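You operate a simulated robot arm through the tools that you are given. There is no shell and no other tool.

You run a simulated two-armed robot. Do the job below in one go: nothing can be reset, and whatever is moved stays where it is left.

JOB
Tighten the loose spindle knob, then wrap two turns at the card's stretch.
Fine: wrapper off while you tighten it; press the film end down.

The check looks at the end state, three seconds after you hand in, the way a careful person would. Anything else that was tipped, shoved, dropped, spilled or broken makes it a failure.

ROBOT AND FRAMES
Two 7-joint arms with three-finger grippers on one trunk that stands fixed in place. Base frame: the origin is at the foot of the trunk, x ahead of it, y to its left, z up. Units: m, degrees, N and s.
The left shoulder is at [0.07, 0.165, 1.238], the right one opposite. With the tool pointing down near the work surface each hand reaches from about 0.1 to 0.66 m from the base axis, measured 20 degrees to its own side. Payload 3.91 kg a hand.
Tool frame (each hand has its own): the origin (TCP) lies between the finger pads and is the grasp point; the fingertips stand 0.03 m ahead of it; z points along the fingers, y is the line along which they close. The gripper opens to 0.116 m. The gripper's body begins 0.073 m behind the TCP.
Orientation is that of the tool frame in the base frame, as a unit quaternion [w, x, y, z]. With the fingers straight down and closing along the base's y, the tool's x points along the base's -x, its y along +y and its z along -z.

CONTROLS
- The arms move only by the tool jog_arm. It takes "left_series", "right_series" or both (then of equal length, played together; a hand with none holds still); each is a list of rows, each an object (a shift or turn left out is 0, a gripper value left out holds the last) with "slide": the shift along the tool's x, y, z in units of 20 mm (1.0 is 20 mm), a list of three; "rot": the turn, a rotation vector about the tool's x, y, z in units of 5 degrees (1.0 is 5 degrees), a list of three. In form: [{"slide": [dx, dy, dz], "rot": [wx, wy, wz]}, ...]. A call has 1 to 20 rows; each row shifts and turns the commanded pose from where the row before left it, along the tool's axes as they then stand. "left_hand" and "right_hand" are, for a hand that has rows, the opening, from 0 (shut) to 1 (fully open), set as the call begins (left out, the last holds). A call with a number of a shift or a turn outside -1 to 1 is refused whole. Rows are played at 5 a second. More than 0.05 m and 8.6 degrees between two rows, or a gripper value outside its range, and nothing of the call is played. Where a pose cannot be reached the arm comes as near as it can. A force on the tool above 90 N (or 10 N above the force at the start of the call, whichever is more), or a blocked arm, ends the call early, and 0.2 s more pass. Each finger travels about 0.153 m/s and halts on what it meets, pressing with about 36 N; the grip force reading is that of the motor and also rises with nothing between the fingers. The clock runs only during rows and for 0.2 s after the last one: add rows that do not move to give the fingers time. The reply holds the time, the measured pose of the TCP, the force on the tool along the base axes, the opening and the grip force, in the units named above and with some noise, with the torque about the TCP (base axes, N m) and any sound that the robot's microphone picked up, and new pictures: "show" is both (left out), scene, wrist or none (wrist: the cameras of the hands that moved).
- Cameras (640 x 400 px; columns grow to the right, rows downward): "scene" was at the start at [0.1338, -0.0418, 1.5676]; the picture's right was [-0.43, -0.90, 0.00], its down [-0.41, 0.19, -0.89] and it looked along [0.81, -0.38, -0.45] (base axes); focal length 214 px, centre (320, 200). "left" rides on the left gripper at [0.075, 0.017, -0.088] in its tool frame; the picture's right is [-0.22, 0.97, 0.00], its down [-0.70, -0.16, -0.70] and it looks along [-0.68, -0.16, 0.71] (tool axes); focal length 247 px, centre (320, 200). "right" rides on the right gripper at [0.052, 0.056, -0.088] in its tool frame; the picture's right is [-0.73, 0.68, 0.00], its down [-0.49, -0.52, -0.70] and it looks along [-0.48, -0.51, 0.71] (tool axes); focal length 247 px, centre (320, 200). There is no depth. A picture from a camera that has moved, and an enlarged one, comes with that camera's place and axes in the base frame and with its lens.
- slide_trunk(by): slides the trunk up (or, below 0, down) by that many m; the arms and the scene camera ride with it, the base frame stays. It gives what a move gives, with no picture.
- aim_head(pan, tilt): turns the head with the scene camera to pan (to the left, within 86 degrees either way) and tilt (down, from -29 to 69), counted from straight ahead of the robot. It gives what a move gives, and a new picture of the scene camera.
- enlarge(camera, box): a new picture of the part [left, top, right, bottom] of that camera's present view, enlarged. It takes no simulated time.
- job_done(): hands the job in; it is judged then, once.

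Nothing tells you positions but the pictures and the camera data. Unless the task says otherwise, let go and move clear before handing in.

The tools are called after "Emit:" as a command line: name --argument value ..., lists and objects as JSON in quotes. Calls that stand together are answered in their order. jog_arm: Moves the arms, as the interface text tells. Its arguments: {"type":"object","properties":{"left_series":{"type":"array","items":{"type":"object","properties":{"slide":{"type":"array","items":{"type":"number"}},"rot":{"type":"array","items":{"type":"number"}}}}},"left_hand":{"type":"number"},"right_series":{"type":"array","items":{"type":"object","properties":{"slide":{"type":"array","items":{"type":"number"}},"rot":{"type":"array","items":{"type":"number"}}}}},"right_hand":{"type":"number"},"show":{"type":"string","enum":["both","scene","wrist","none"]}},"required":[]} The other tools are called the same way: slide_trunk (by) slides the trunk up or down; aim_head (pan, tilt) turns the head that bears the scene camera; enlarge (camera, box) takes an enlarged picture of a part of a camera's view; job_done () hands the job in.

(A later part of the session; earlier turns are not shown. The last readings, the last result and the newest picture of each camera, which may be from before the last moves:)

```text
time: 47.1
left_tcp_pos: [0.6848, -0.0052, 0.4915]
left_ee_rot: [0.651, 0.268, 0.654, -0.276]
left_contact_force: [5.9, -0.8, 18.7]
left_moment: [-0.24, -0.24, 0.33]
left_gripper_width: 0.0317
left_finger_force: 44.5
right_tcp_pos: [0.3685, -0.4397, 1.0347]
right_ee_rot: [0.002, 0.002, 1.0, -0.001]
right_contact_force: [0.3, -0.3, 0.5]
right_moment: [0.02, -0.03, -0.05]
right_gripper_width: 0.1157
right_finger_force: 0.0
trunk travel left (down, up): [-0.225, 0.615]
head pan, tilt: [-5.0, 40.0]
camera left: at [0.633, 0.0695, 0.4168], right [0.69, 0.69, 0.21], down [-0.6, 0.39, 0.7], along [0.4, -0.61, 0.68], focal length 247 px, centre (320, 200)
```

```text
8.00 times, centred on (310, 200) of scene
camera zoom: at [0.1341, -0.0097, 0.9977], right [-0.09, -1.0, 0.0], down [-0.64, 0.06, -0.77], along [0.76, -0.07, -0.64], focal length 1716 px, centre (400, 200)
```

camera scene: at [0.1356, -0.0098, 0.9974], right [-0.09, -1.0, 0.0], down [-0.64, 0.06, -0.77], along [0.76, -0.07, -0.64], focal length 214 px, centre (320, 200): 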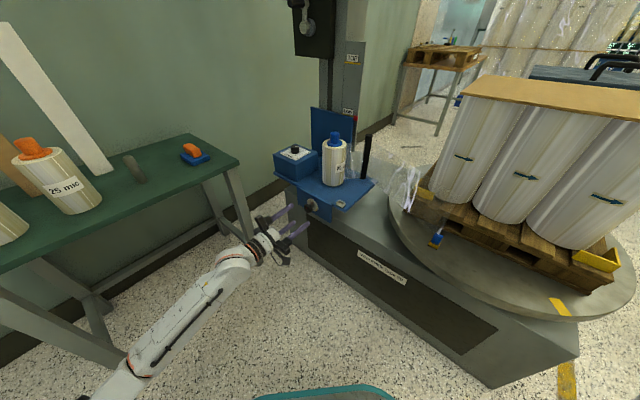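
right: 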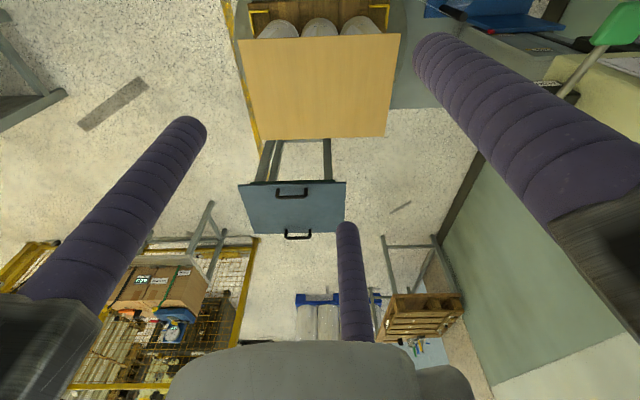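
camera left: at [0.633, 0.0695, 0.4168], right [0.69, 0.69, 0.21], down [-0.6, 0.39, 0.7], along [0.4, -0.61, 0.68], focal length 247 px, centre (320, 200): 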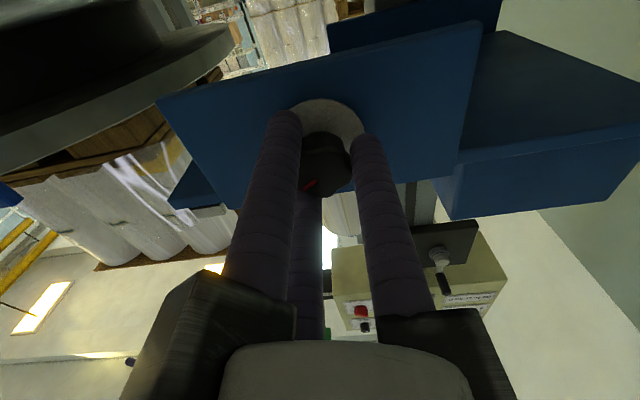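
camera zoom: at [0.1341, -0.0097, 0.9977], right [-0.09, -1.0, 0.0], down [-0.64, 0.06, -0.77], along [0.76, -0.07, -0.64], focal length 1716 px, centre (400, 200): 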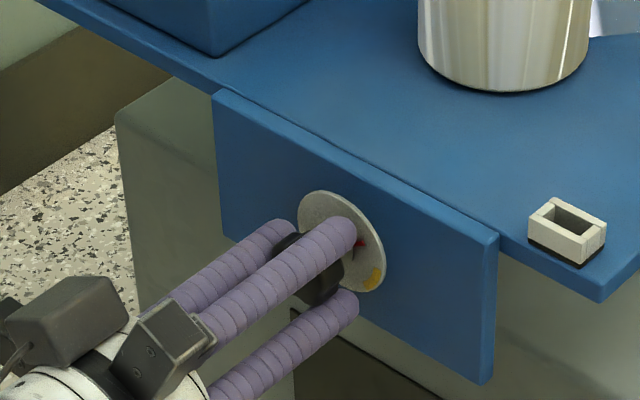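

Half way (about 60°). I continue.

Emit:
jog_arm --left_series '[{"slide": [-0.06, 0, 0], "rot": [0, 0, 1]}, {"rot": [0, 0, 1]}, {"rot": [0, 0, 1]}, {"rot": [0, 0, 1]}, {"rot": [0, 0, 1]}, {"rot": [0, 0, 1]}, {"rot": [0, 0, 1]}, {"rot": [0, 0, 1]}, {}]' --show "wrist"

Emit:
enlarge --camera "scene" --box '[280, 175, 340, 225]'

Emit:
enlarge --camera "left" --box '[240, 60, 400, 220]'

```text
time: 49.1
left_tcp_pos: [0.6839, -0.0059, 0.4918]
left_ee_rot: [0.705, 0.475, 0.525, -0.036]
left_contact_force: [15.6, -1.3, 13.6]
left_moment: [-0.09, -0.1, 0.01]
left_gripper_width: 0.0315
left_finger_force: 45.2
right_tcp_pos: [0.3702, -0.4402, 1.0332]
right_ee_rot: [0.003, 0.002, 1.0, 0.0]
right_contact_force: [-1.3, -0.3, 0.2]
right_moment: [0.0, 0.0, -0.03]
right_gripper_width: 0.1159
right_finger_force: 0.1
trunk travel left (down, up): [-0.225, 0.615]
head pan, tilt: [-5.0, 40.0]
camera left: at [0.6644, 0.1011, 0.4449], right [0.44, 0.43, 0.79], down [-0.89, 0.1, 0.44], along [0.11, -0.9, 0.43], focal length 247 px, centre (320, 200)
```

left: 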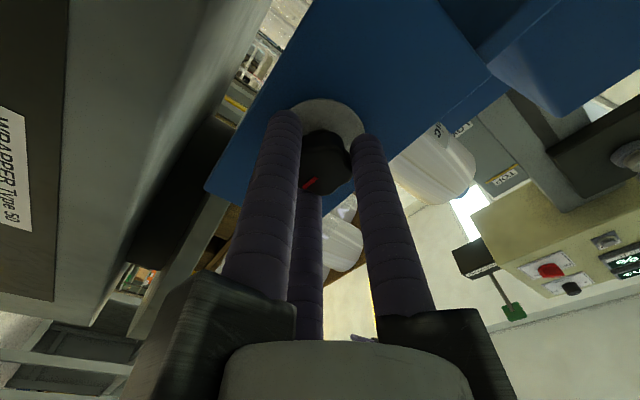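

```text
8.00 times, centred on (310, 200) of scene
camera zoom: at [0.1353, -0.0099, 0.9974], right [-0.09, -1.0, 0.0], down [-0.64, 0.06, -0.77], along [0.76, -0.07, -0.64], focal length 1716 px, centre (400, 200)
```

zoom: 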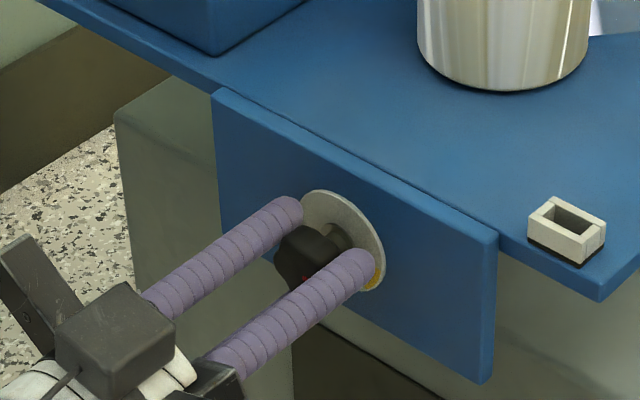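

```text
2.50 times, centred on (320, 140) of left
camera zoom: at [0.6644, 0.1011, 0.4449], right [0.44, 0.43, 0.79], down [-0.89, 0.1, 0.44], along [0.11, -0.9, 0.43], focal length 617 px, centre (320, 350)
```

zoom: 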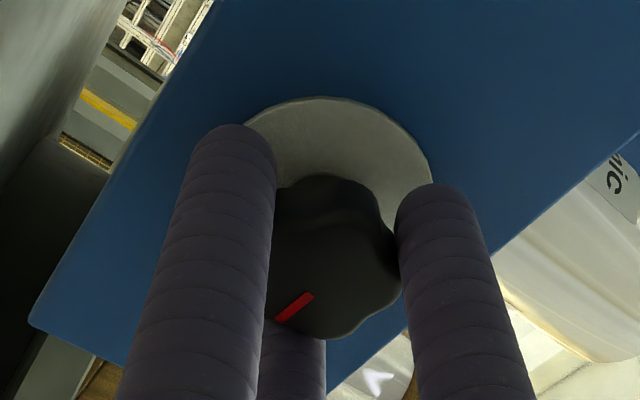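

Emit:
jog_arm --left_series '[{"slide": [-0.05, 0, 0], "rot": [0, 0, 1]}, {"rot": [0, 0, 1]}, {"rot": [0, 0, 1]}, {"rot": [0, 0, 1]}, {}]' --show "wrist"

Emit:
enlarge --camera "scene" --box '[290, 185, 330, 220]'

```text
time: 50.3
left_tcp_pos: [0.6843, -0.0064, 0.4916]
left_ee_rot: [0.701, 0.559, 0.435, 0.087]
left_contact_force: [22.9, 3.4, 11.1]
left_moment: [-0.24, -0.34, 0.39]
left_gripper_width: 0.0317
left_finger_force: 45.3
right_tcp_pos: [0.3698, -0.4406, 1.0331]
right_ee_rot: [0.0, 0.001, 1.0, -0.003]
right_contact_force: [0.1, 0.3, 0.1]
right_moment: [-0.01, 0.0, 0.02]
right_gripper_width: 0.116
right_finger_force: 0.0
trunk travel left (down, up): [-0.225, 0.615]
head pan, tilt: [-5.0, 40.0]
camera left: at [0.6731, 0.1099, 0.4685], right [0.22, 0.21, 0.95], down [-0.98, 0.01, 0.22], along [0.03, -0.98, 0.21], focal length 247 px, centre (320, 200)
```

left: 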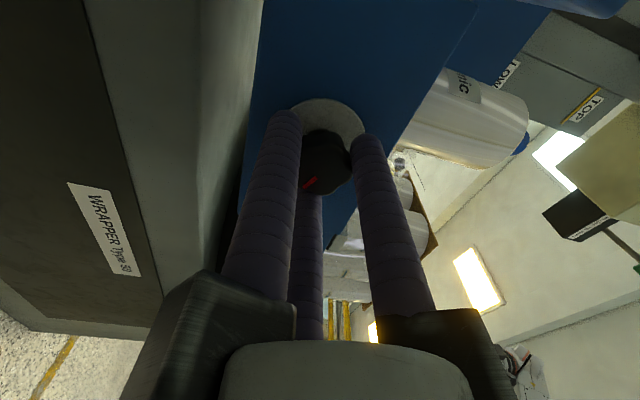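

```text
11.43 times, centred on (310, 202) of scene
camera zoom: at [0.1357, -0.0095, 0.9973], right [-0.09, -1.0, 0.0], down [-0.64, 0.06, -0.77], along [0.76, -0.07, -0.64], focal length 2451 px, centre (434, 171)
```

zoom: 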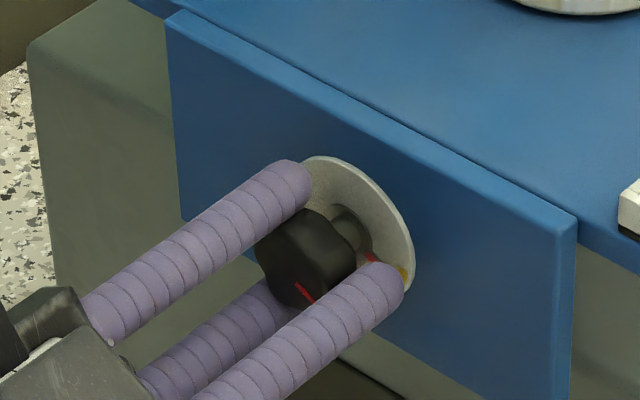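

I've turned 120° and the hub's red mark now seems to point at the yellow. I'll open the fingers and back off to see the marks.

Emit:
jog_arm --left_series '[{}, {}, {}]' --left_hand 0.65 --show "none"

Emit:
jog_arm --left_series '[{"slide": [0, 0, -1]}, {"slide": [0, 0, -1]}, {"slide": [0, 0, -1]}, {}]' --show "wrist"

Emit:
enlarge --camera "scene" --box '[290, 185, 330, 220]'

Emit:
enlarge --camera "left" --box '[240, 40, 440, 200]'

```text
time: 51.1
left_tcp_pos: [0.6837, -0.006, 0.4916]
left_ee_rot: [0.701, 0.559, 0.435, 0.085]
left_contact_force: [-0.7, -0.2, 0.1]
left_moment: [0.0, 0.0, 0.06]
left_gripper_width: 0.0756
left_finger_force: 0.1
right_tcp_pos: [0.3702, -0.4403, 1.0326]
right_ee_rot: [0.0, 0.002, 1.0, -0.002]
right_contact_force: [0.4, 0.3, 0.4]
right_moment: [-0.02, -0.04, 0.03]
right_gripper_width: 0.1159
right_finger_force: 0.1
trunk travel left (down, up): [-0.225, 0.615]
head pan, tilt: [-5.0, 40.0]
```

```text
time: 52.1
left_tcp_pos: [0.6417, 0.0336, 0.4896]
left_ee_rot: [0.701, 0.559, 0.435, 0.086]
left_contact_force: [0.1, 0.1, 0.1]
left_moment: [0.02, 0.0, -0.04]
left_gripper_width: 0.0757
left_finger_force: 0.0
right_tcp_pos: [0.3696, -0.4405, 1.033]
right_ee_rot: [0.001, 0.003, 1.0, -0.001]
right_contact_force: [-0.4, 0.0, 0.2]
right_moment: [0.01, -0.03, 0.0]
right_gripper_width: 0.1161
right_finger_force: 0.0
trunk travel left (down, up): [-0.225, 0.615]
head pan, tilt: [-5.0, 40.0]
camera left: at [0.6299, 0.1492, 0.4666], right [0.22, 0.22, 0.95], down [-0.97, 0.02, 0.22], along [0.03, -0.98, 0.21], focal length 247 px, centre (320, 200)
```

left: 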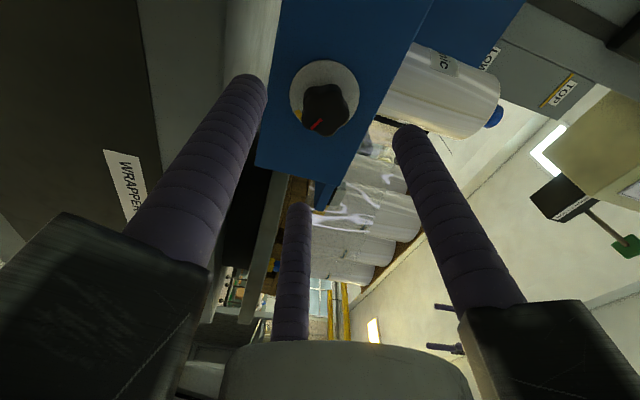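

```text
11.43 times, centred on (310, 202) of scene
camera zoom: at [0.1356, -0.0098, 0.9974], right [-0.09, -1.0, 0.0], down [-0.64, 0.06, -0.77], along [0.76, -0.07, -0.64], focal length 2451 px, centre (434, 171)
```

zoom: 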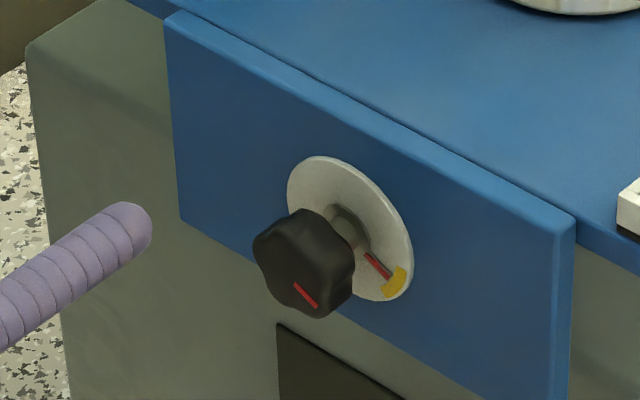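

```text
2.50 times, centred on (340, 120) of left
camera zoom: at [0.6299, 0.1492, 0.4666], right [0.22, 0.22, 0.95], down [-0.97, 0.02, 0.22], along [0.03, -0.98, 0.21], focal length 617 px, centre (270, 400)
```

zoom: 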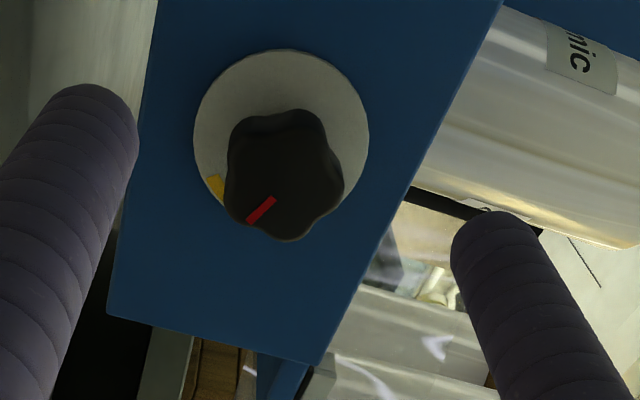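

Emit:
enlarge --camera "scene" --box '[304, 196, 320, 212]'

Emit:
enlarge --camera "left" --box '[285, 60, 365, 140]'

```text
16.00 times, centred on (312, 204) of scene
camera zoom: at [0.1356, -0.0098, 0.9974], right [-0.09, -1.0, 0.0], down [-0.64, 0.06, -0.77], along [0.76, -0.07, -0.64], focal length 3432 px, centre (448, 136)
```

zoom: 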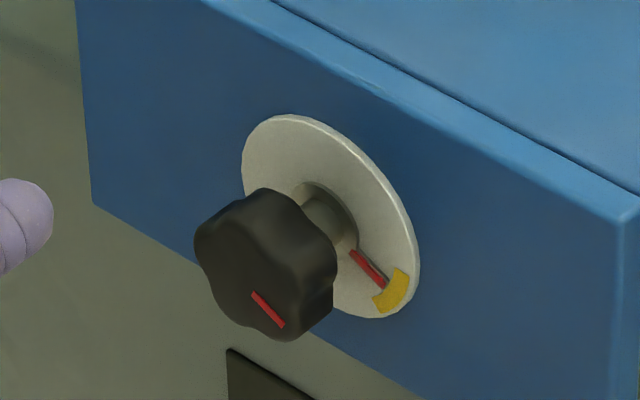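

```text
5.00 times, centred on (325, 100) of left
camera zoom: at [0.6299, 0.1492, 0.4666], right [0.22, 0.22, 0.95], down [-0.97, 0.02, 0.22], along [0.03, -0.98, 0.21], focal length 1235 px, centre (295, 700)
```

zoom: 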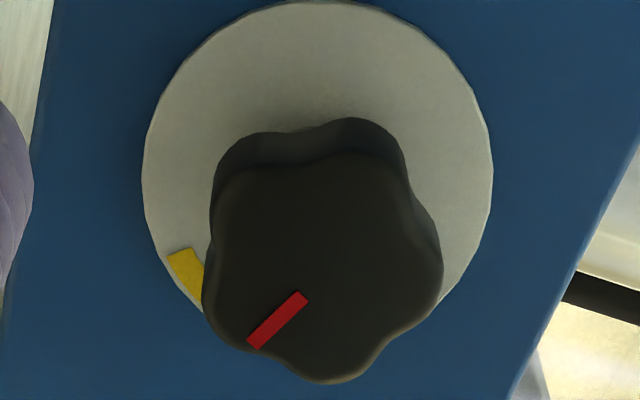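

The red pointer now sits in the yellow mark, so the spindle knob is tight. Next is the brake dial; I take a close look at it and back the left hand out.

Emit:
jog_arm --left_series '[{"slide": [0, 0, -1]}, {"slide": [0, 0, -1]}, {"slide": [0, 0, -1]}, {"slide": [0, 0, -1]}, {"slide": [0, 0, -1]}, {}]' --show "scene"

Emit:
enlarge --camera "scene" --box '[280, 140, 312, 166]'

Emit:
enlarge --camera "scene" --box '[260, 110, 400, 220]'

```text
time: 53.5
left_tcp_pos: [0.5697, 0.1091, 0.49]
left_ee_rot: [0.701, 0.559, 0.435, 0.086]
left_contact_force: [-0.8, 0.0, -0.4]
left_moment: [0.03, 0.01, -0.01]
left_gripper_width: 0.0755
left_finger_force: 0.0
right_tcp_pos: [0.3682, -0.4408, 1.0338]
right_ee_rot: [0.0, 0.002, 1.0, -0.001]
right_contact_force: [-0.4, -1.0, 1.3]
right_moment: [0.02, 0.03, -0.01]
right_gripper_width: 0.116
right_finger_force: 0.1
trunk travel left (down, up): [-0.225, 0.615]
head pan, tilt: [-5.0, 40.0]
camera scene: at [0.1355, -0.0098, 0.9974], right [-0.09, -1.0, 0.0], down [-0.64, 0.06, -0.77], along [0.76, -0.07, -0.64], focal length 214 px, centre (320, 200)
```

scene: 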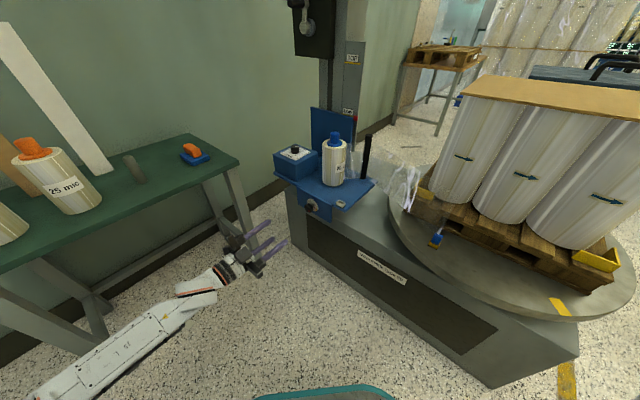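

```text
15.38 times, centred on (296, 153) of scene
camera zoom: at [0.1355, -0.0098, 0.9974], right [-0.09, -1.0, 0.0], down [-0.64, 0.06, -0.77], along [0.76, -0.07, -0.64], focal length 3300 px, centre (689, 923)
```

zoom: 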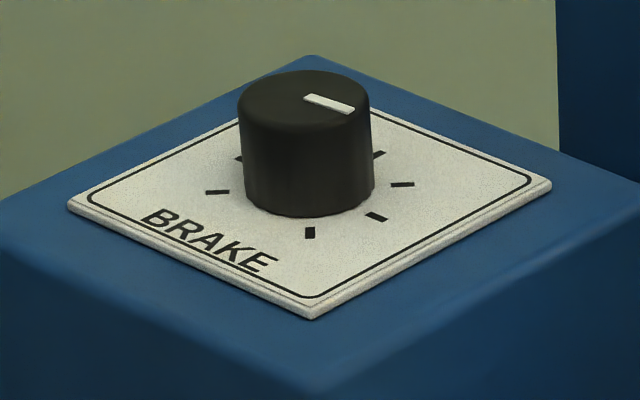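

```text
3.64 times, centred on (330, 165) of scene
camera zoom: at [0.1355, -0.0098, 0.9974], right [-0.09, -1.0, 0.0], down [-0.64, 0.06, -0.77], along [0.76, -0.07, -0.64], focal length 780 px, centre (284, 327)
```

zoom: 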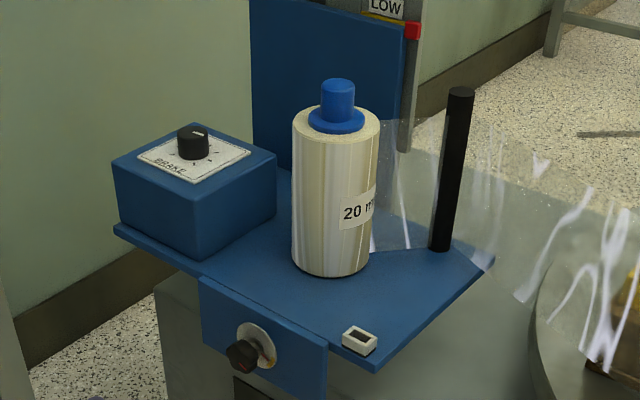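

Eight unlabelled ticks surround the brake knob; its mark is at about +70°. I check whether the stretch display reacts to anything so far.

Emit:
aim_head --pan -5 --tilt -5

Emit:
enlarge --camera "scene" --box '[240, 60, 460, 200]'

```text
time: 54.6
left_tcp_pos: [0.5705, 0.1076, 0.4902]
left_ee_rot: [0.701, 0.56, 0.434, 0.085]
left_contact_force: [-0.1, -0.2, 0.0]
left_moment: [-0.01, 0.0, 0.01]
left_gripper_width: 0.0756
left_finger_force: 0.0
right_tcp_pos: [0.3684, -0.4401, 1.0336]
right_ee_rot: [0.001, 0.001, 1.0, -0.002]
right_contact_force: [1.0, 0.5, -1.2]
right_moment: [-0.01, 0.0, -0.04]
right_gripper_width: 0.1161
right_finger_force: 0.0
trunk travel left (down, up): [-0.225, 0.615]
head pan, tilt: [-5.0, -5.0]
camera scene: at [0.1381, -0.01, 1.0687], right [-0.09, -1.0, 0.0], down [0.09, -0.01, -1.0], along [0.99, -0.09, 0.09], focal length 214 px, centre (320, 200)
```

scene: 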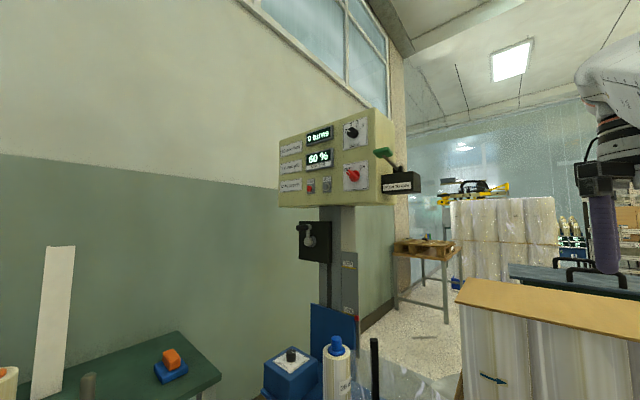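

```text
2.86 times, centred on (350, 130) of scene
camera zoom: at [0.1381, -0.01, 1.0687], right [-0.09, -1.0, 0.0], down [0.09, -0.01, -1.0], along [0.99, -0.09, 0.09], focal length 613 px, centre (234, 400)
```

zoom: 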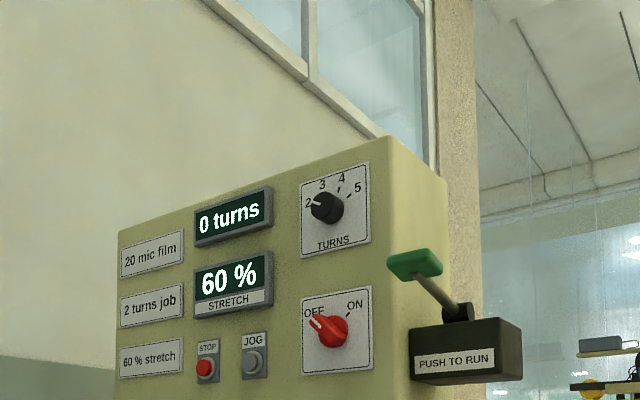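

The stretch display now reads 60 %: tightening the spindle knob fixed it, so the brake dial stays untouched. I raise the trunk again and set up the left hand at the switch to turn it back ON.

Emit:
slide_trunk --by 0.3

Emit:
slide_trunk --by 0.25

Emit:
jog_arm --left_series '[{"rot": [0, 0, -1]}, {"rot": [0, 0, -1]}, {"rot": [0, 0, -1]}, {"rot": [0, 0, -1]}, {"rot": [0, 0, -1]}, {"rot": [0, 0, -1]}, {"rot": [0, 0, -1]}, {"rot": [0, 0, -1]}, {"rot": [0, 0, -1]}, {"rot": [0, 0, -1]}, {"rot": [0, 0, -1]}, {"rot": [0, 0, -1]}, {"rot": [0, 0, -1]}, {"rot": [0, 0, -1]}, {"rot": [0, 0, -1]}, {"rot": [0, 0, -1]}, {"rot": [0, 0, -1]}, {"rot": [0, 0, -1]}, {"rot": [0, 0, -1]}, {"rot": [0, 0, -1]}]' --show "none"

Emit:
aim_head --pan -20 --tilt 40

```text
time: 57.6
left_tcp_pos: [0.57, 0.1071, 0.7907]
left_ee_rot: [0.701, 0.559, 0.434, 0.085]
left_contact_force: [-0.2, 0.8, -0.2]
left_moment: [-0.03, -0.01, 0.02]
left_gripper_width: 0.0751
left_finger_force: 0.1
right_tcp_pos: [0.3698, -0.441, 1.3336]
right_ee_rot: [0.001, 0.002, 1.0, -0.002]
right_contact_force: [0.3, 0.2, 0.1]
right_moment: [-0.02, 0.03, 0.04]
right_gripper_width: 0.1161
right_finger_force: 0.1
trunk travel left (down, up): [-0.525, 0.315]
head pan, tilt: [-5.0, -5.0]
```

```text
time: 60.2
left_tcp_pos: [0.5715, 0.1069, 1.0405]
left_ee_rot: [0.701, 0.559, 0.435, 0.085]
left_contact_force: [-0.7, 0.7, -0.1]
left_moment: [0.03, -0.03, 0.02]
left_gripper_width: 0.0755
left_finger_force: 0.0
right_tcp_pos: [0.3704, -0.4398, 1.5832]
right_ee_rot: [0.0, 0.001, 1.0, -0.002]
right_contact_force: [-0.1, 0.4, 0.4]
right_moment: [-0.01, 0.02, 0.01]
right_gripper_width: 0.1159
right_finger_force: 0.1
trunk travel left (down, up): [-0.775, 0.065]
head pan, tilt: [-5.0, -5.0]
```

```text
time: 64.4
left_tcp_pos: [0.5705, 0.108, 1.0408]
left_ee_rot: [0.516, 0.026, 0.708, -0.482]
left_contact_force: [-0.9, 0.0, -0.1]
left_moment: [0.0, 0.0, -0.02]
left_gripper_width: 0.0755
left_finger_force: 0.0
right_tcp_pos: [0.3699, -0.4401, 1.5834]
right_ee_rot: [0.001, 0.002, 1.0, -0.002]
right_contact_force: [0.3, 0.0, -1.0]
right_moment: [0.0, 0.03, 0.01]
right_gripper_width: 0.1159
right_finger_force: 0.1
trunk travel left (down, up): [-0.775, 0.065]
head pan, tilt: [-5.0, -5.0]
```

```text
time: 65.5
left_tcp_pos: [0.5702, 0.1096, 1.0392]
left_ee_rot: [0.516, 0.027, 0.708, -0.482]
left_contact_force: [0.4, -0.2, -0.4]
left_moment: [-0.01, -0.01, 0.0]
left_gripper_width: 0.0754
left_finger_force: 0.0
right_tcp_pos: [0.3703, -0.4415, 1.5833]
right_ee_rot: [0.001, 0.002, 1.0, -0.002]
right_contact_force: [-0.2, 0.0, 0.7]
right_moment: [0.0, -0.02, -0.03]
right_gripper_width: 0.116
right_finger_force: 0.0
trunk travel left (down, up): [-0.775, 0.065]
head pan, tilt: [-20.0, 40.0]
camera scene: at [0.1309, -0.0314, 1.5474], right [-0.34, -0.94, 0.0], down [-0.6, 0.22, -0.77], along [0.72, -0.26, -0.64], focal length 214 px, centre (320, 200)
```

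scene: 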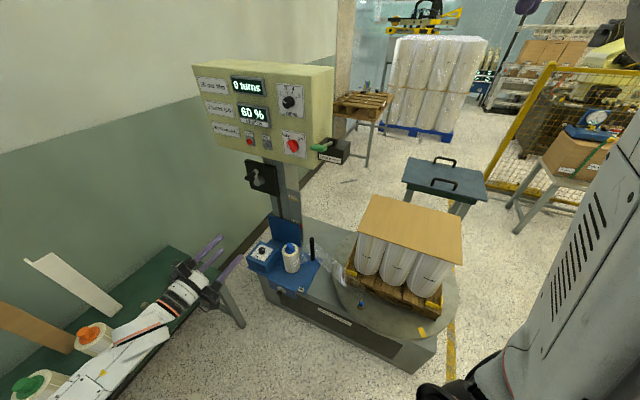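

Emit:
jog_arm --left_series '[{"slide": [-0.777, -0.94, 0]}, {"slide": [-0.777, -0.94, 0]}, {"slide": [-0.777, -0.94, 0]}, {"slide": [-0.777, -0.94, 0]}, {"slide": [-0.777, -0.94, 0]}, {"slide": [-0.777, -0.94, 0]}, {"slide": [-0.777, -0.94, 0]}, {"rot": [0, 0, -0.7]}, {"rot": [0, 0, -0.5]}, {}]' --show "none"

Emit:
jog_arm --left_series '[{"slide": [0, 0, 1]}, {"slide": [0, 0, 1]}, {"slide": [0, 0, 1]}, {"slide": [0, 0, 1]}, {"slide": [0, 0, 1]}, {"slide": [0, 0, 1]}, {"slide": [0, 0, 1]}, {"slide": [0, 0, 1]}, {"slide": [0, 0, 1]}, {"slide": [0, 0, 1]}, {"slide": [0, 0, 1]}, {"slide": [0, 0, 1]}, {"slide": [0, 0, 1]}, {"slide": [0, 0, 1]}, {}]'

Emit:
enlarge --camera "left" --box '[220, 40, 420, 200]'

Emit:
enlarge --camera "scene" --box '[230, 100, 360, 190]'

```text
time: 67.7
left_tcp_pos: [0.5508, 0.0881, 1.2097]
left_ee_rot: [0.49, -0.011, 0.708, -0.508]
left_contact_force: [0.5, 0.3, -0.3]
left_moment: [-0.02, 0.01, -0.01]
left_gripper_width: 0.075
left_finger_force: 0.1
right_tcp_pos: [0.3688, -0.4411, 1.5835]
right_ee_rot: [0.001, 0.002, 1.0, -0.001]
right_contact_force: [-0.3, -0.2, 0.0]
right_moment: [0.0, -0.03, -0.01]
right_gripper_width: 0.1159
right_finger_force: 0.0
trunk travel left (down, up): [-0.775, 0.065]
head pan, tilt: [-20.0, 40.0]
```

```text
time: 70.9
left_tcp_pos: [0.7487, -0.1104, 1.207]
left_ee_rot: [0.49, -0.01, 0.708, -0.509]
left_contact_force: [-0.2, 0.8, 0.0]
left_moment: [0.01, -0.02, -0.03]
left_gripper_width: 0.0754
left_finger_force: 0.1
right_tcp_pos: [0.3704, -0.4398, 1.5842]
right_ee_rot: [0.001, 0.003, 1.0, -0.002]
right_contact_force: [0.2, -0.5, 0.2]
right_moment: [-0.02, 0.0, -0.01]
right_gripper_width: 0.1161
right_finger_force: 0.0
trunk travel left (down, up): [-0.775, 0.065]
head pan, tilt: [-20.0, 40.0]
camera scene: at [0.1307, -0.031, 1.5474], right [-0.34, -0.94, 0.0], down [-0.6, 0.22, -0.77], along [0.72, -0.26, -0.64], focal length 214 px, centre (320, 200)
camera left: at [0.6555, -0.0786, 1.144], right [0.59, 0.59, -0.56], down [-0.21, 0.78, 0.59], along [0.78, -0.23, 0.58], focal length 247 px, centre (320, 200)
```

scene: 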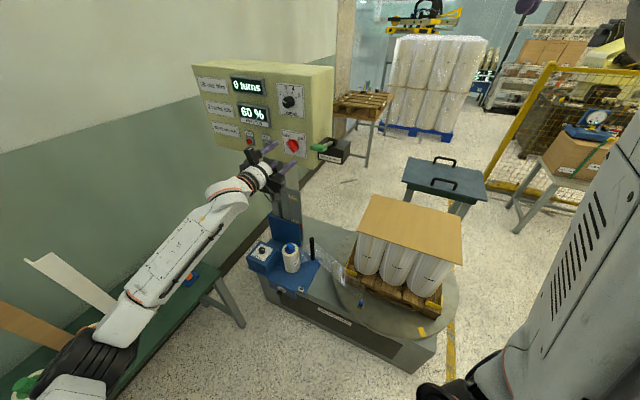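
left: 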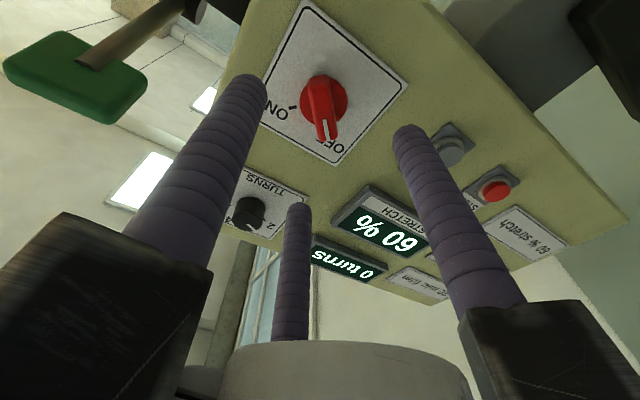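

```text
2.50 times, centred on (320, 120) of left
camera zoom: at [0.6555, -0.0786, 1.144], right [0.59, 0.59, -0.56], down [-0.21, 0.78, 0.59], along [0.78, -0.23, 0.58], focal length 617 px, centre (320, 400)
```

zoom: 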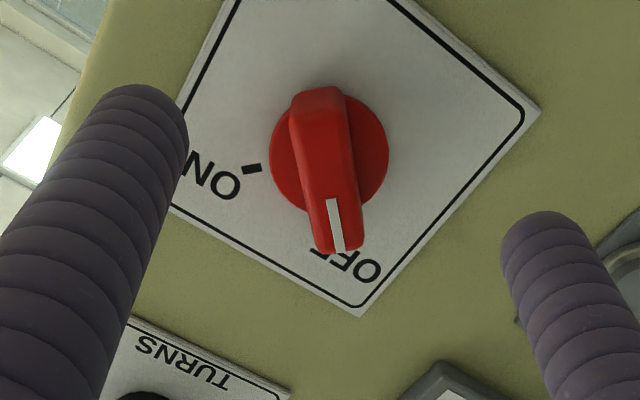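

```text
4.44 times, centred on (295, 145) of scene
camera zoom: at [0.1307, -0.031, 1.5474], right [-0.34, -0.94, 0.0], down [-0.6, 0.22, -0.77], along [0.72, -0.26, -0.64], focal length 953 px, centre (431, 444)
```

zoom: 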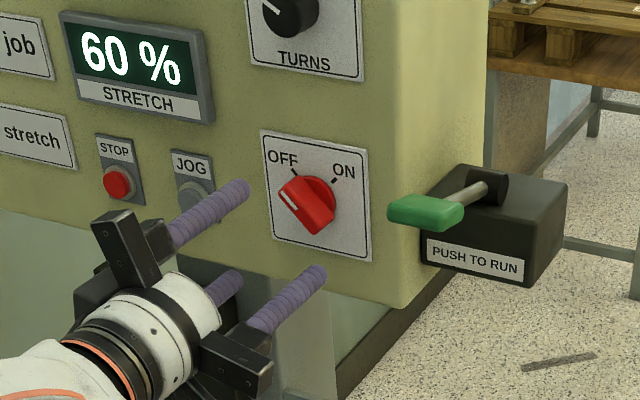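

Aligned over the OFF position. I advance, grip, and turn 90° clockwise to ON.

Emit:
jog_arm --left_series '[{"slide": [0, 0, 0.9]}, {"slide": [0, 0, 0.9]}, {"slide": [0, 0, 0.9]}, {"slide": [0, 0, 0.8]}, {}]' --left_hand 0.58 --show "wrist"

Emit:
jog_arm --left_series '[{}, {}, {}, {}]' --left_hand 0.15 --show "wrist"

```text
time: 72.1
left_tcp_pos: [0.7989, -0.1601, 1.2072]
left_ee_rot: [0.49, -0.012, 0.708, -0.508]
left_contact_force: [0.4, 0.1, -0.6]
left_moment: [0.0, 0.0, 0.05]
left_gripper_width: 0.0671
left_finger_force: 0.1
right_tcp_pos: [0.3696, -0.4393, 1.5834]
right_ee_rot: [0.001, 0.001, 1.0, -0.002]
right_contact_force: [-0.4, 0.3, -0.4]
right_moment: [-0.01, -0.02, 0.01]
right_gripper_width: 0.116
right_finger_force: 0.0
trunk travel left (down, up): [-0.775, 0.065]
head pan, tilt: [-20.0, 40.0]
camera left: at [0.7055, -0.1273, 1.1446], right [0.59, 0.59, -0.56], down [-0.21, 0.78, 0.59], along [0.78, -0.23, 0.58], focal length 247 px, centre (320, 200)
```

left: 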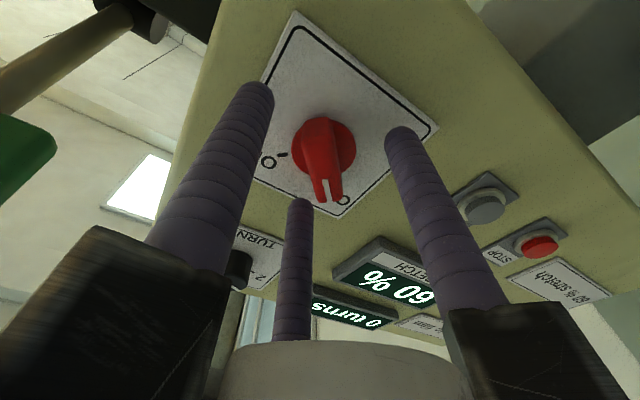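

```text
time: 73.1
left_tcp_pos: [0.7984, -0.1602, 1.2124]
left_ee_rot: [0.492, -0.01, 0.706, -0.509]
left_contact_force: [13.9, -6.8, 29.4]
left_moment: [0.5, -1.03, -0.1]
left_gripper_width: 0.027
left_finger_force: 44.9
right_tcp_pos: [0.369, -0.4421, 1.5836]
right_ee_rot: [0.001, 0.002, 1.0, -0.001]
right_contact_force: [0.4, 0.3, 0.5]
right_moment: [-0.03, 0.02, -0.02]
right_gripper_width: 0.1159
right_finger_force: 0.1
trunk travel left (down, up): [-0.775, 0.065]
head pan, tilt: [-20.0, 40.0]
camera left: at [0.7046, -0.1281, 1.1486], right [0.59, 0.58, -0.56], down [-0.21, 0.78, 0.59], along [0.78, -0.23, 0.58], focal length 247 px, centre (320, 200)
```

left: 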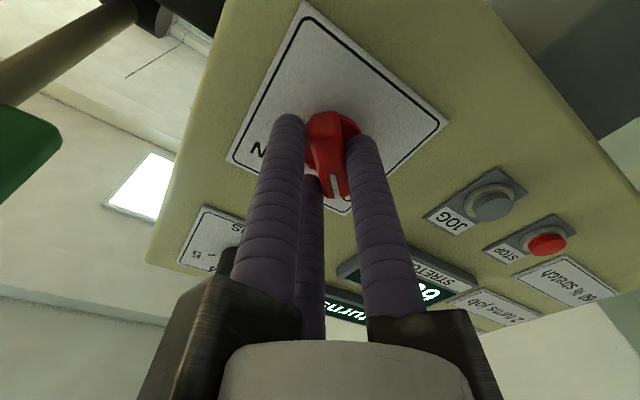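

Emit:
jog_arm --left_series '[{"slide": [-0.1, -0.11, 0], "rot": [0, 0, 0.5]}, {"rot": [0, 0, 1]}, {"rot": [0, 0, 1]}, {"rot": [0, 0, 1]}, {"rot": [0, 0, 1]}, {"rot": [0, 0, 1]}, {"rot": [0, 0, 1]}, {"rot": [0, 0, 1]}, {"rot": [0, 0, 1]}, {"rot": [0, 0, 1]}, {"rot": [0, 0, 1]}, {"rot": [0, 0, 1]}, {"rot": [0, 0, 1]}, {"rot": [0, 0, 1]}, {"rot": [0, 0, 1]}, {"rot": [0, 0, 1]}, {"rot": [0, 0, 1]}, {}]' --show "wrist"

Emit:
enlarge --camera "scene" --box '[230, 100, 360, 190]'

```text
time: 76.9
left_tcp_pos: [0.7986, -0.1591, 1.2042]
left_ee_rot: [0.701, 0.458, 0.543, -0.058]
left_contact_force: [-17.6, 13.0, -31.6]
left_moment: [0.88, 0.94, 0.8]
left_gripper_width: 0.0263
left_finger_force: 44.7
right_tcp_pos: [0.3723, -0.4374, 1.5836]
right_ee_rot: [0.001, 0.001, 1.0, -0.002]
right_contact_force: [0.6, 0.9, 1.0]
right_moment: [0.0, 0.04, 0.01]
right_gripper_width: 0.1159
right_finger_force: 0.0
trunk travel left (down, up): [-0.775, 0.065]
head pan, tilt: [-20.0, 40.0]
camera left: at [0.7767, -0.0554, 1.1551], right [0.47, 0.46, 0.75], down [-0.87, 0.11, 0.48], along [0.14, -0.88, 0.46], focal length 247 px, centre (320, 200)
```

left: 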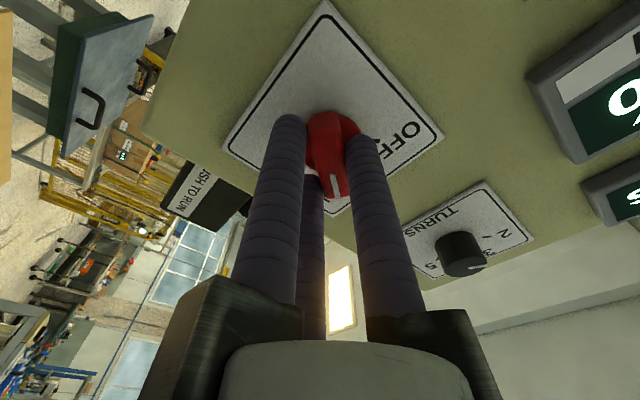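

```text
4.44 times, centred on (295, 145) of scene
camera zoom: at [0.1325, -0.0295, 1.5471], right [-0.34, -0.94, 0.0], down [-0.61, 0.22, -0.77], along [0.72, -0.26, -0.64], focal length 953 px, centre (431, 444)
```

zoom: 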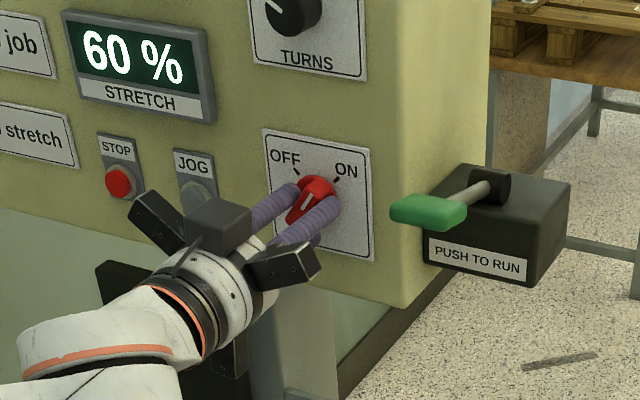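

Emit:
jog_arm --left_series '[{"slide": [0.08, -0.06, 0], "rot": [0, 0, 1]}, {"rot": [0, 0, 1]}, {"rot": [0, 0, 0.4]}, {}]' --show "none"

Emit:
jog_arm --left_series '[{}, {}, {}]' --left_hand 0.58 --show "none"

Emit:
jog_arm --left_series '[{"slide": [0, 0, -1]}, {"slide": [0, 0, -1]}, {"slide": [0, 0, -1]}, {"slide": [0, 0, -1]}, {"slide": [0, 0, -1]}, {"slide": [0, 0, -1]}, {}]'

Emit:
enlarge --camera "scene" --box '[190, 60, 370, 190]'

Emit:
enlarge --camera "scene" --box '[300, 125, 360, 175]'

```text
time: 77.9
left_tcp_pos: [0.8003, -0.1595, 1.2057]
left_ee_rot: [0.704, 0.513, 0.491, 0.013]
left_contact_force: [-6.3, 14.6, -25.5]
left_moment: [-0.58, 1.8, 0.72]
left_gripper_width: 0.0266
left_finger_force: 45.1
right_tcp_pos: [0.3738, -0.4386, 1.5825]
right_ee_rot: [0.0, 0.001, 1.0, -0.003]
right_contact_force: [-0.7, -0.3, 0.3]
right_moment: [0.02, 0.04, -0.02]
right_gripper_width: 0.1161
right_finger_force: 0.0
trunk travel left (down, up): [-0.775, 0.065]
head pan, tilt: [-20.0, 40.0]
```

```text
time: 78.7
left_tcp_pos: [0.7971, -0.1621, 1.2098]
left_ee_rot: [0.706, 0.513, 0.488, 0.014]
left_contact_force: [-0.1, 0.2, 0.8]
left_moment: [-0.03, -0.01, 0.0]
left_gripper_width: 0.0671
left_finger_force: 0.0
right_tcp_pos: [0.3694, -0.4416, 1.5825]
right_ee_rot: [0.001, 0.001, 1.0, -0.001]
right_contact_force: [-0.5, -0.8, 0.2]
right_moment: [0.03, -0.03, 0.01]
right_gripper_width: 0.1163
right_finger_force: 0.1
trunk travel left (down, up): [-0.775, 0.065]
head pan, tilt: [-20.0, 40.0]
```

```text
time: 80.3
left_tcp_pos: [0.7146, -0.0772, 1.2096]
left_ee_rot: [0.705, 0.513, 0.489, 0.014]
left_contact_force: [-0.9, 0.6, -0.6]
left_moment: [0.0, -0.04, 0.0]
left_gripper_width: 0.0671
left_finger_force: 0.0
right_tcp_pos: [0.3697, -0.4405, 1.5839]
right_ee_rot: [0.001, 0.001, 1.0, -0.001]
right_contact_force: [0.5, -0.4, -0.1]
right_moment: [0.01, 0.01, 0.03]
right_gripper_width: 0.1159
right_finger_force: 0.0
trunk travel left (down, up): [-0.775, 0.065]
head pan, tilt: [-20.0, 40.0]
camera scene: at [0.1313, -0.0318, 1.5473], right [-0.34, -0.94, 0.0], down [-0.6, 0.22, -0.77], along [0.72, -0.26, -0.64], focal length 214 px, centre (320, 200)
camera left: at [0.6987, 0.0332, 1.172], right [0.35, 0.34, 0.87], down [-0.93, 0.06, 0.35], along [0.07, -0.94, 0.34], focal length 247 px, centre (320, 200)
```

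scene: 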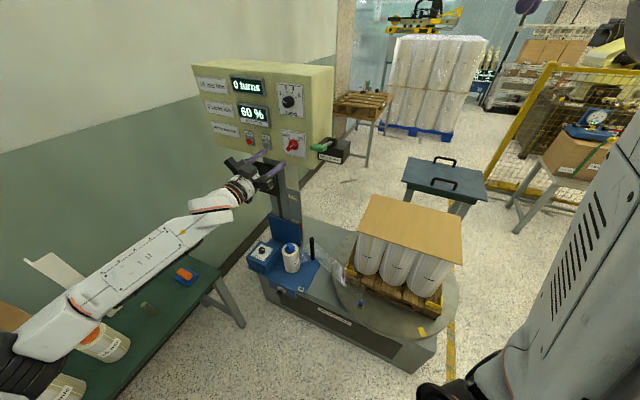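
left: 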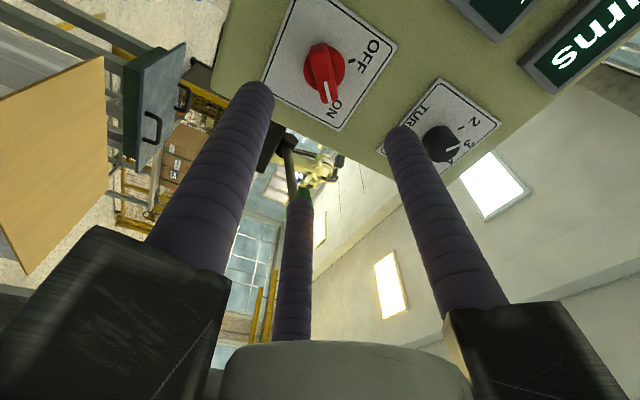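

```text
3.08 times, centred on (280, 125) of scene
camera zoom: at [0.1313, -0.0318, 1.5473], right [-0.34, -0.94, 0.0], down [-0.6, 0.22, -0.77], along [0.72, -0.26, -0.64], focal length 660 px, centre (443, 431)
```

zoom: 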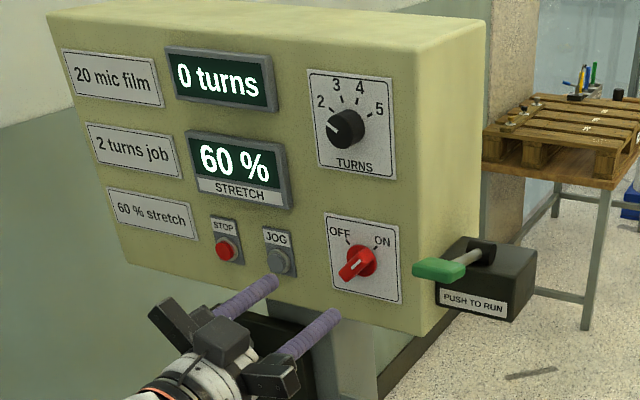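

```text
8.00 times, centred on (330, 150) of scene
camera zoom: at [0.1313, -0.0318, 1.5473], right [-0.34, -0.94, 0.0], down [-0.6, 0.22, -0.77], along [0.72, -0.26, -0.64], focal length 1716 px, centre (240, 600)
```

zoom: 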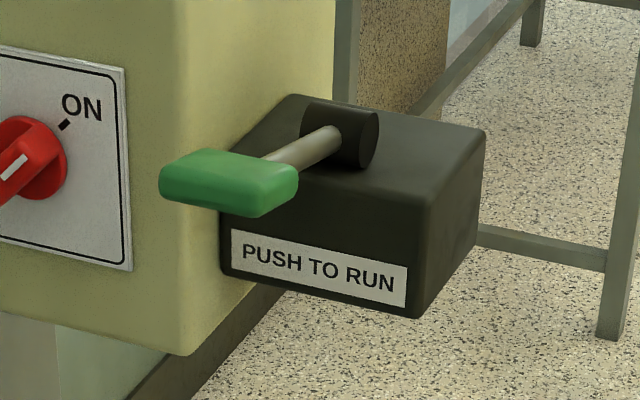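

The switch is ON with 60 % and 2 turns set. The run lever's green grip is at (0.698, -0.235, 1.252) with its pivot at about (0.775, -0.31, 1.225), nearly horizontal and pointing at the operator. I look at it more closely.

Emit:
enlarge --camera "left" --box '[240, 100, 360, 220]'

Emit:
enlarge --camera "right" --box '[320, 0, 640, 200]'

Emit:
jog_arm --left_series '[{"slide": [0, 0, -1]}, {"slide": [0, 0, -1]}, {"slide": [0, 0, -1]}, {"slide": [0, 0, -1]}, {"rot": [0, 0, -1]}, {"rot": [0, 0, -1]}, {"rot": [0, 0, -1]}, {"rot": [0, 0, -1]}, {"rot": [0, 0, -1]}, {"rot": [0, 0, -1]}, {"rot": [0, 0, -1]}, {"rot": [0, 0, -1]}, {"rot": [0, 0, -1]}, {}]' --left_hand 0 --show "wrist"

```text
3.33 times, centred on (300, 160) of left
camera zoom: at [0.6987, 0.0332, 1.172], right [0.35, 0.34, 0.87], down [-0.93, 0.06, 0.35], along [0.07, -0.94, 0.34], focal length 823 px, centre (387, 333)
```

zoom: 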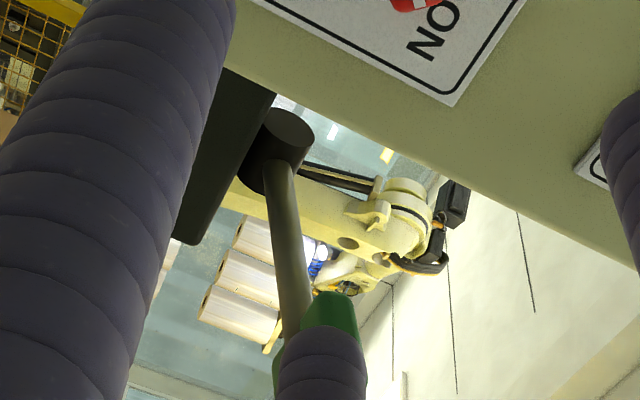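

```text
2.00 times, centred on (480, 100) of right
camera zoom: at [0.3173, -0.3849, 1.6699], right [0.73, 0.68, 0.0], down [0.48, -0.52, 0.7], along [0.48, -0.52, -0.71], focal length 494 px, centre (0, 400)
```

zoom: 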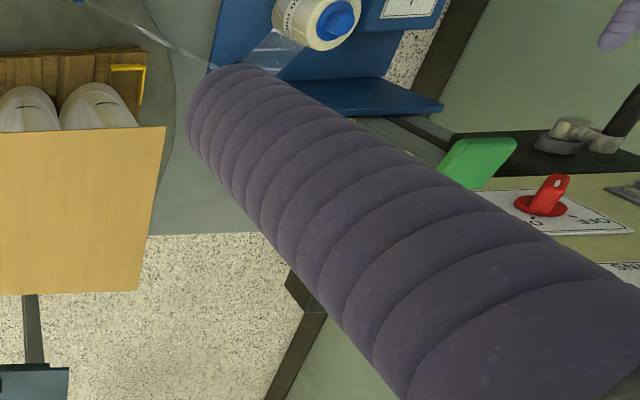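

```text
time: 83.3
left_tcp_pos: [0.6572, -0.0187, 1.2095]
left_ee_rot: [0.658, 0.285, 0.648, -0.256]
left_contact_force: [0.3, 0.6, 0.8]
left_moment: [-0.01, 0.02, 0.01]
left_gripper_width: 0.0092
left_finger_force: 35.5
right_tcp_pos: [0.3697, -0.4411, 1.5847]
right_ee_rot: [0.001, 0.002, 1.0, -0.002]
right_contact_force: [-0.6, -0.4, 0.0]
right_moment: [0.02, 0.01, 0.01]
right_gripper_width: 0.116
right_finger_force: 0.0
trunk travel left (down, up): [-0.775, 0.065]
head pan, tilt: [-20.0, 40.0]
camera left: at [0.6092, 0.0585, 1.1359], right [0.68, 0.68, 0.27], down [-0.63, 0.36, 0.69], along [0.37, -0.64, 0.67], focal length 247 px, centre (320, 200)
```

left: 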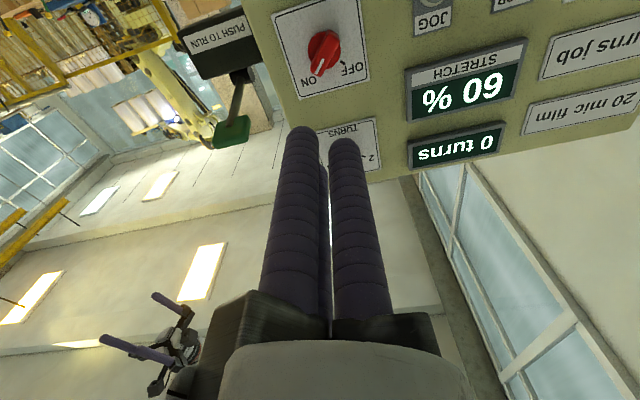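

Emit:
enlarge --camera "left" --box '[150, 0, 310, 160]'

```text
2.50 times, centred on (230, 80) of left
camera zoom: at [0.6092, 0.0585, 1.1359], right [0.68, 0.68, 0.27], down [-0.63, 0.36, 0.69], along [0.37, -0.64, 0.67], focal length 617 px, centre (545, 500)
```

zoom: 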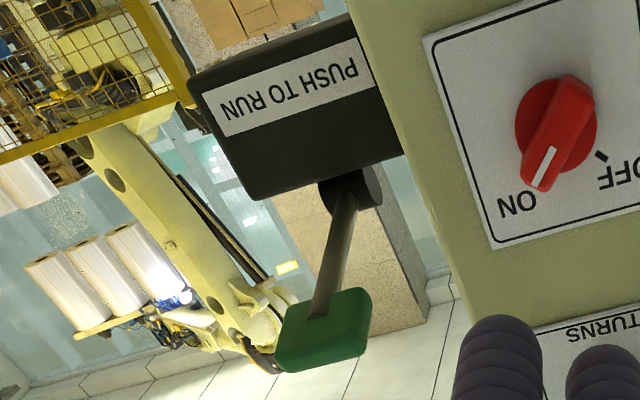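

The lever is about 15° above horizontal, pivoting about an axis parallel to the panel. I bring the closed left fingers above the green grip so I can test a gentle push downward.

Emit:
jog_arm --left_series '[{"slide": [-0.78, -0.882, 0]}, {"slide": [-0.78, -0.882, 0]}, {"slide": [-0.78, -0.882, 0]}, {"slide": [-0.78, -0.882, 0]}, {"slide": [-0.78, -0.882, 0]}, {"slide": [-0.78, -0.882, 0]}, {"slide": [-0.78, -0.882, 0]}, {}]' --show "none"

Emit:
jog_arm --left_series '[{"slide": [0, 0, 0.9]}, {"slide": [0, 0, 0.9]}, {"slide": [0, 0, 0.9]}, {"slide": [0, 0, 0.9]}, {"slide": [0, 0, 0.9]}, {"slide": [0, 0, 0.9]}, {"slide": [0, 0, 0.9]}, {"slide": [0, 0, 0.9]}, {"slide": [0, 0, 0.9]}, {}]'

Emit:
enlarge --camera "scene" --box '[260, 90, 380, 190]'

```text
time: 85.1
left_tcp_pos: [0.566, -0.1105, 1.3114]
left_ee_rot: [0.657, 0.286, 0.648, -0.257]
left_contact_force: [0.2, -0.3, -0.2]
left_moment: [-0.02, 0.0, -0.01]
left_gripper_width: 0.009
left_finger_force: 35.9
right_tcp_pos: [0.3705, -0.4406, 1.5828]
right_ee_rot: [0.001, 0.001, 1.0, -0.002]
right_contact_force: [0.1, -0.5, 1.3]
right_moment: [-0.02, 0.02, 0.01]
right_gripper_width: 0.1162
right_finger_force: 0.0
trunk travel left (down, up): [-0.775, 0.065]
head pan, tilt: [-20.0, 40.0]
```

```text
time: 87.3
left_tcp_pos: [0.6816, -0.2252, 1.3133]
left_ee_rot: [0.658, 0.286, 0.648, -0.256]
left_contact_force: [-0.1, 0.5, -0.6]
left_moment: [0.02, 0.0, -0.01]
left_gripper_width: 0.009
left_finger_force: 36.2
right_tcp_pos: [0.3707, -0.4397, 1.584]
right_ee_rot: [0.002, 0.002, 1.0, -0.002]
right_contact_force: [0.3, -0.3, 0.4]
right_moment: [-0.01, 0.01, 0.01]
right_gripper_width: 0.1158
right_finger_force: 0.0
trunk travel left (down, up): [-0.775, 0.065]
head pan, tilt: [-20.0, 40.0]
camera scene: at [0.1309, -0.0312, 1.5474], right [-0.34, -0.94, 0.0], down [-0.6, 0.22, -0.77], along [0.72, -0.26, -0.64], focal length 214 px, centre (320, 200)
camera left: at [0.6328, -0.1472, 1.2392], right [0.68, 0.68, 0.27], down [-0.63, 0.36, 0.69], along [0.37, -0.64, 0.67], focal length 247 px, centre (320, 200)
```

scene: 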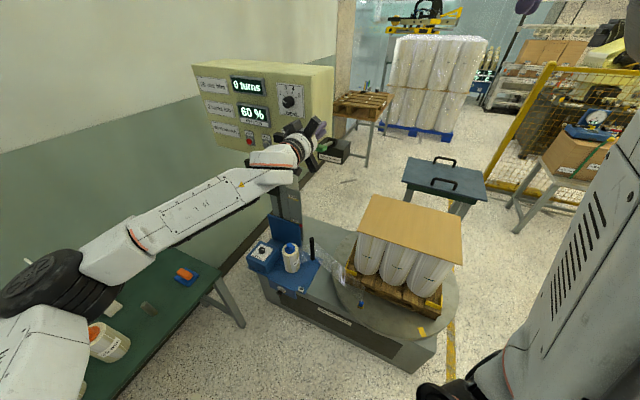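
left: 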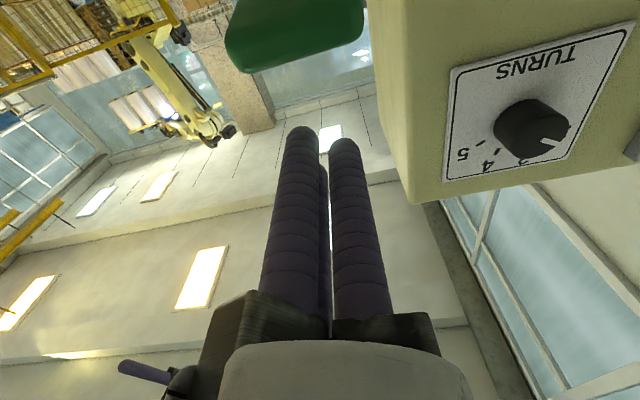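

```text
4.00 times, centred on (320, 140) of scene
camera zoom: at [0.1309, -0.0312, 1.5474], right [-0.34, -0.94, 0.0], down [-0.6, 0.22, -0.77], along [0.72, -0.26, -0.64], focal length 858 px, centre (320, 440)
```

zoom: 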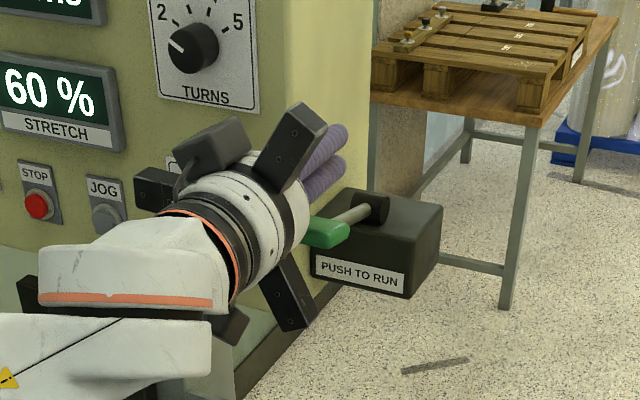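

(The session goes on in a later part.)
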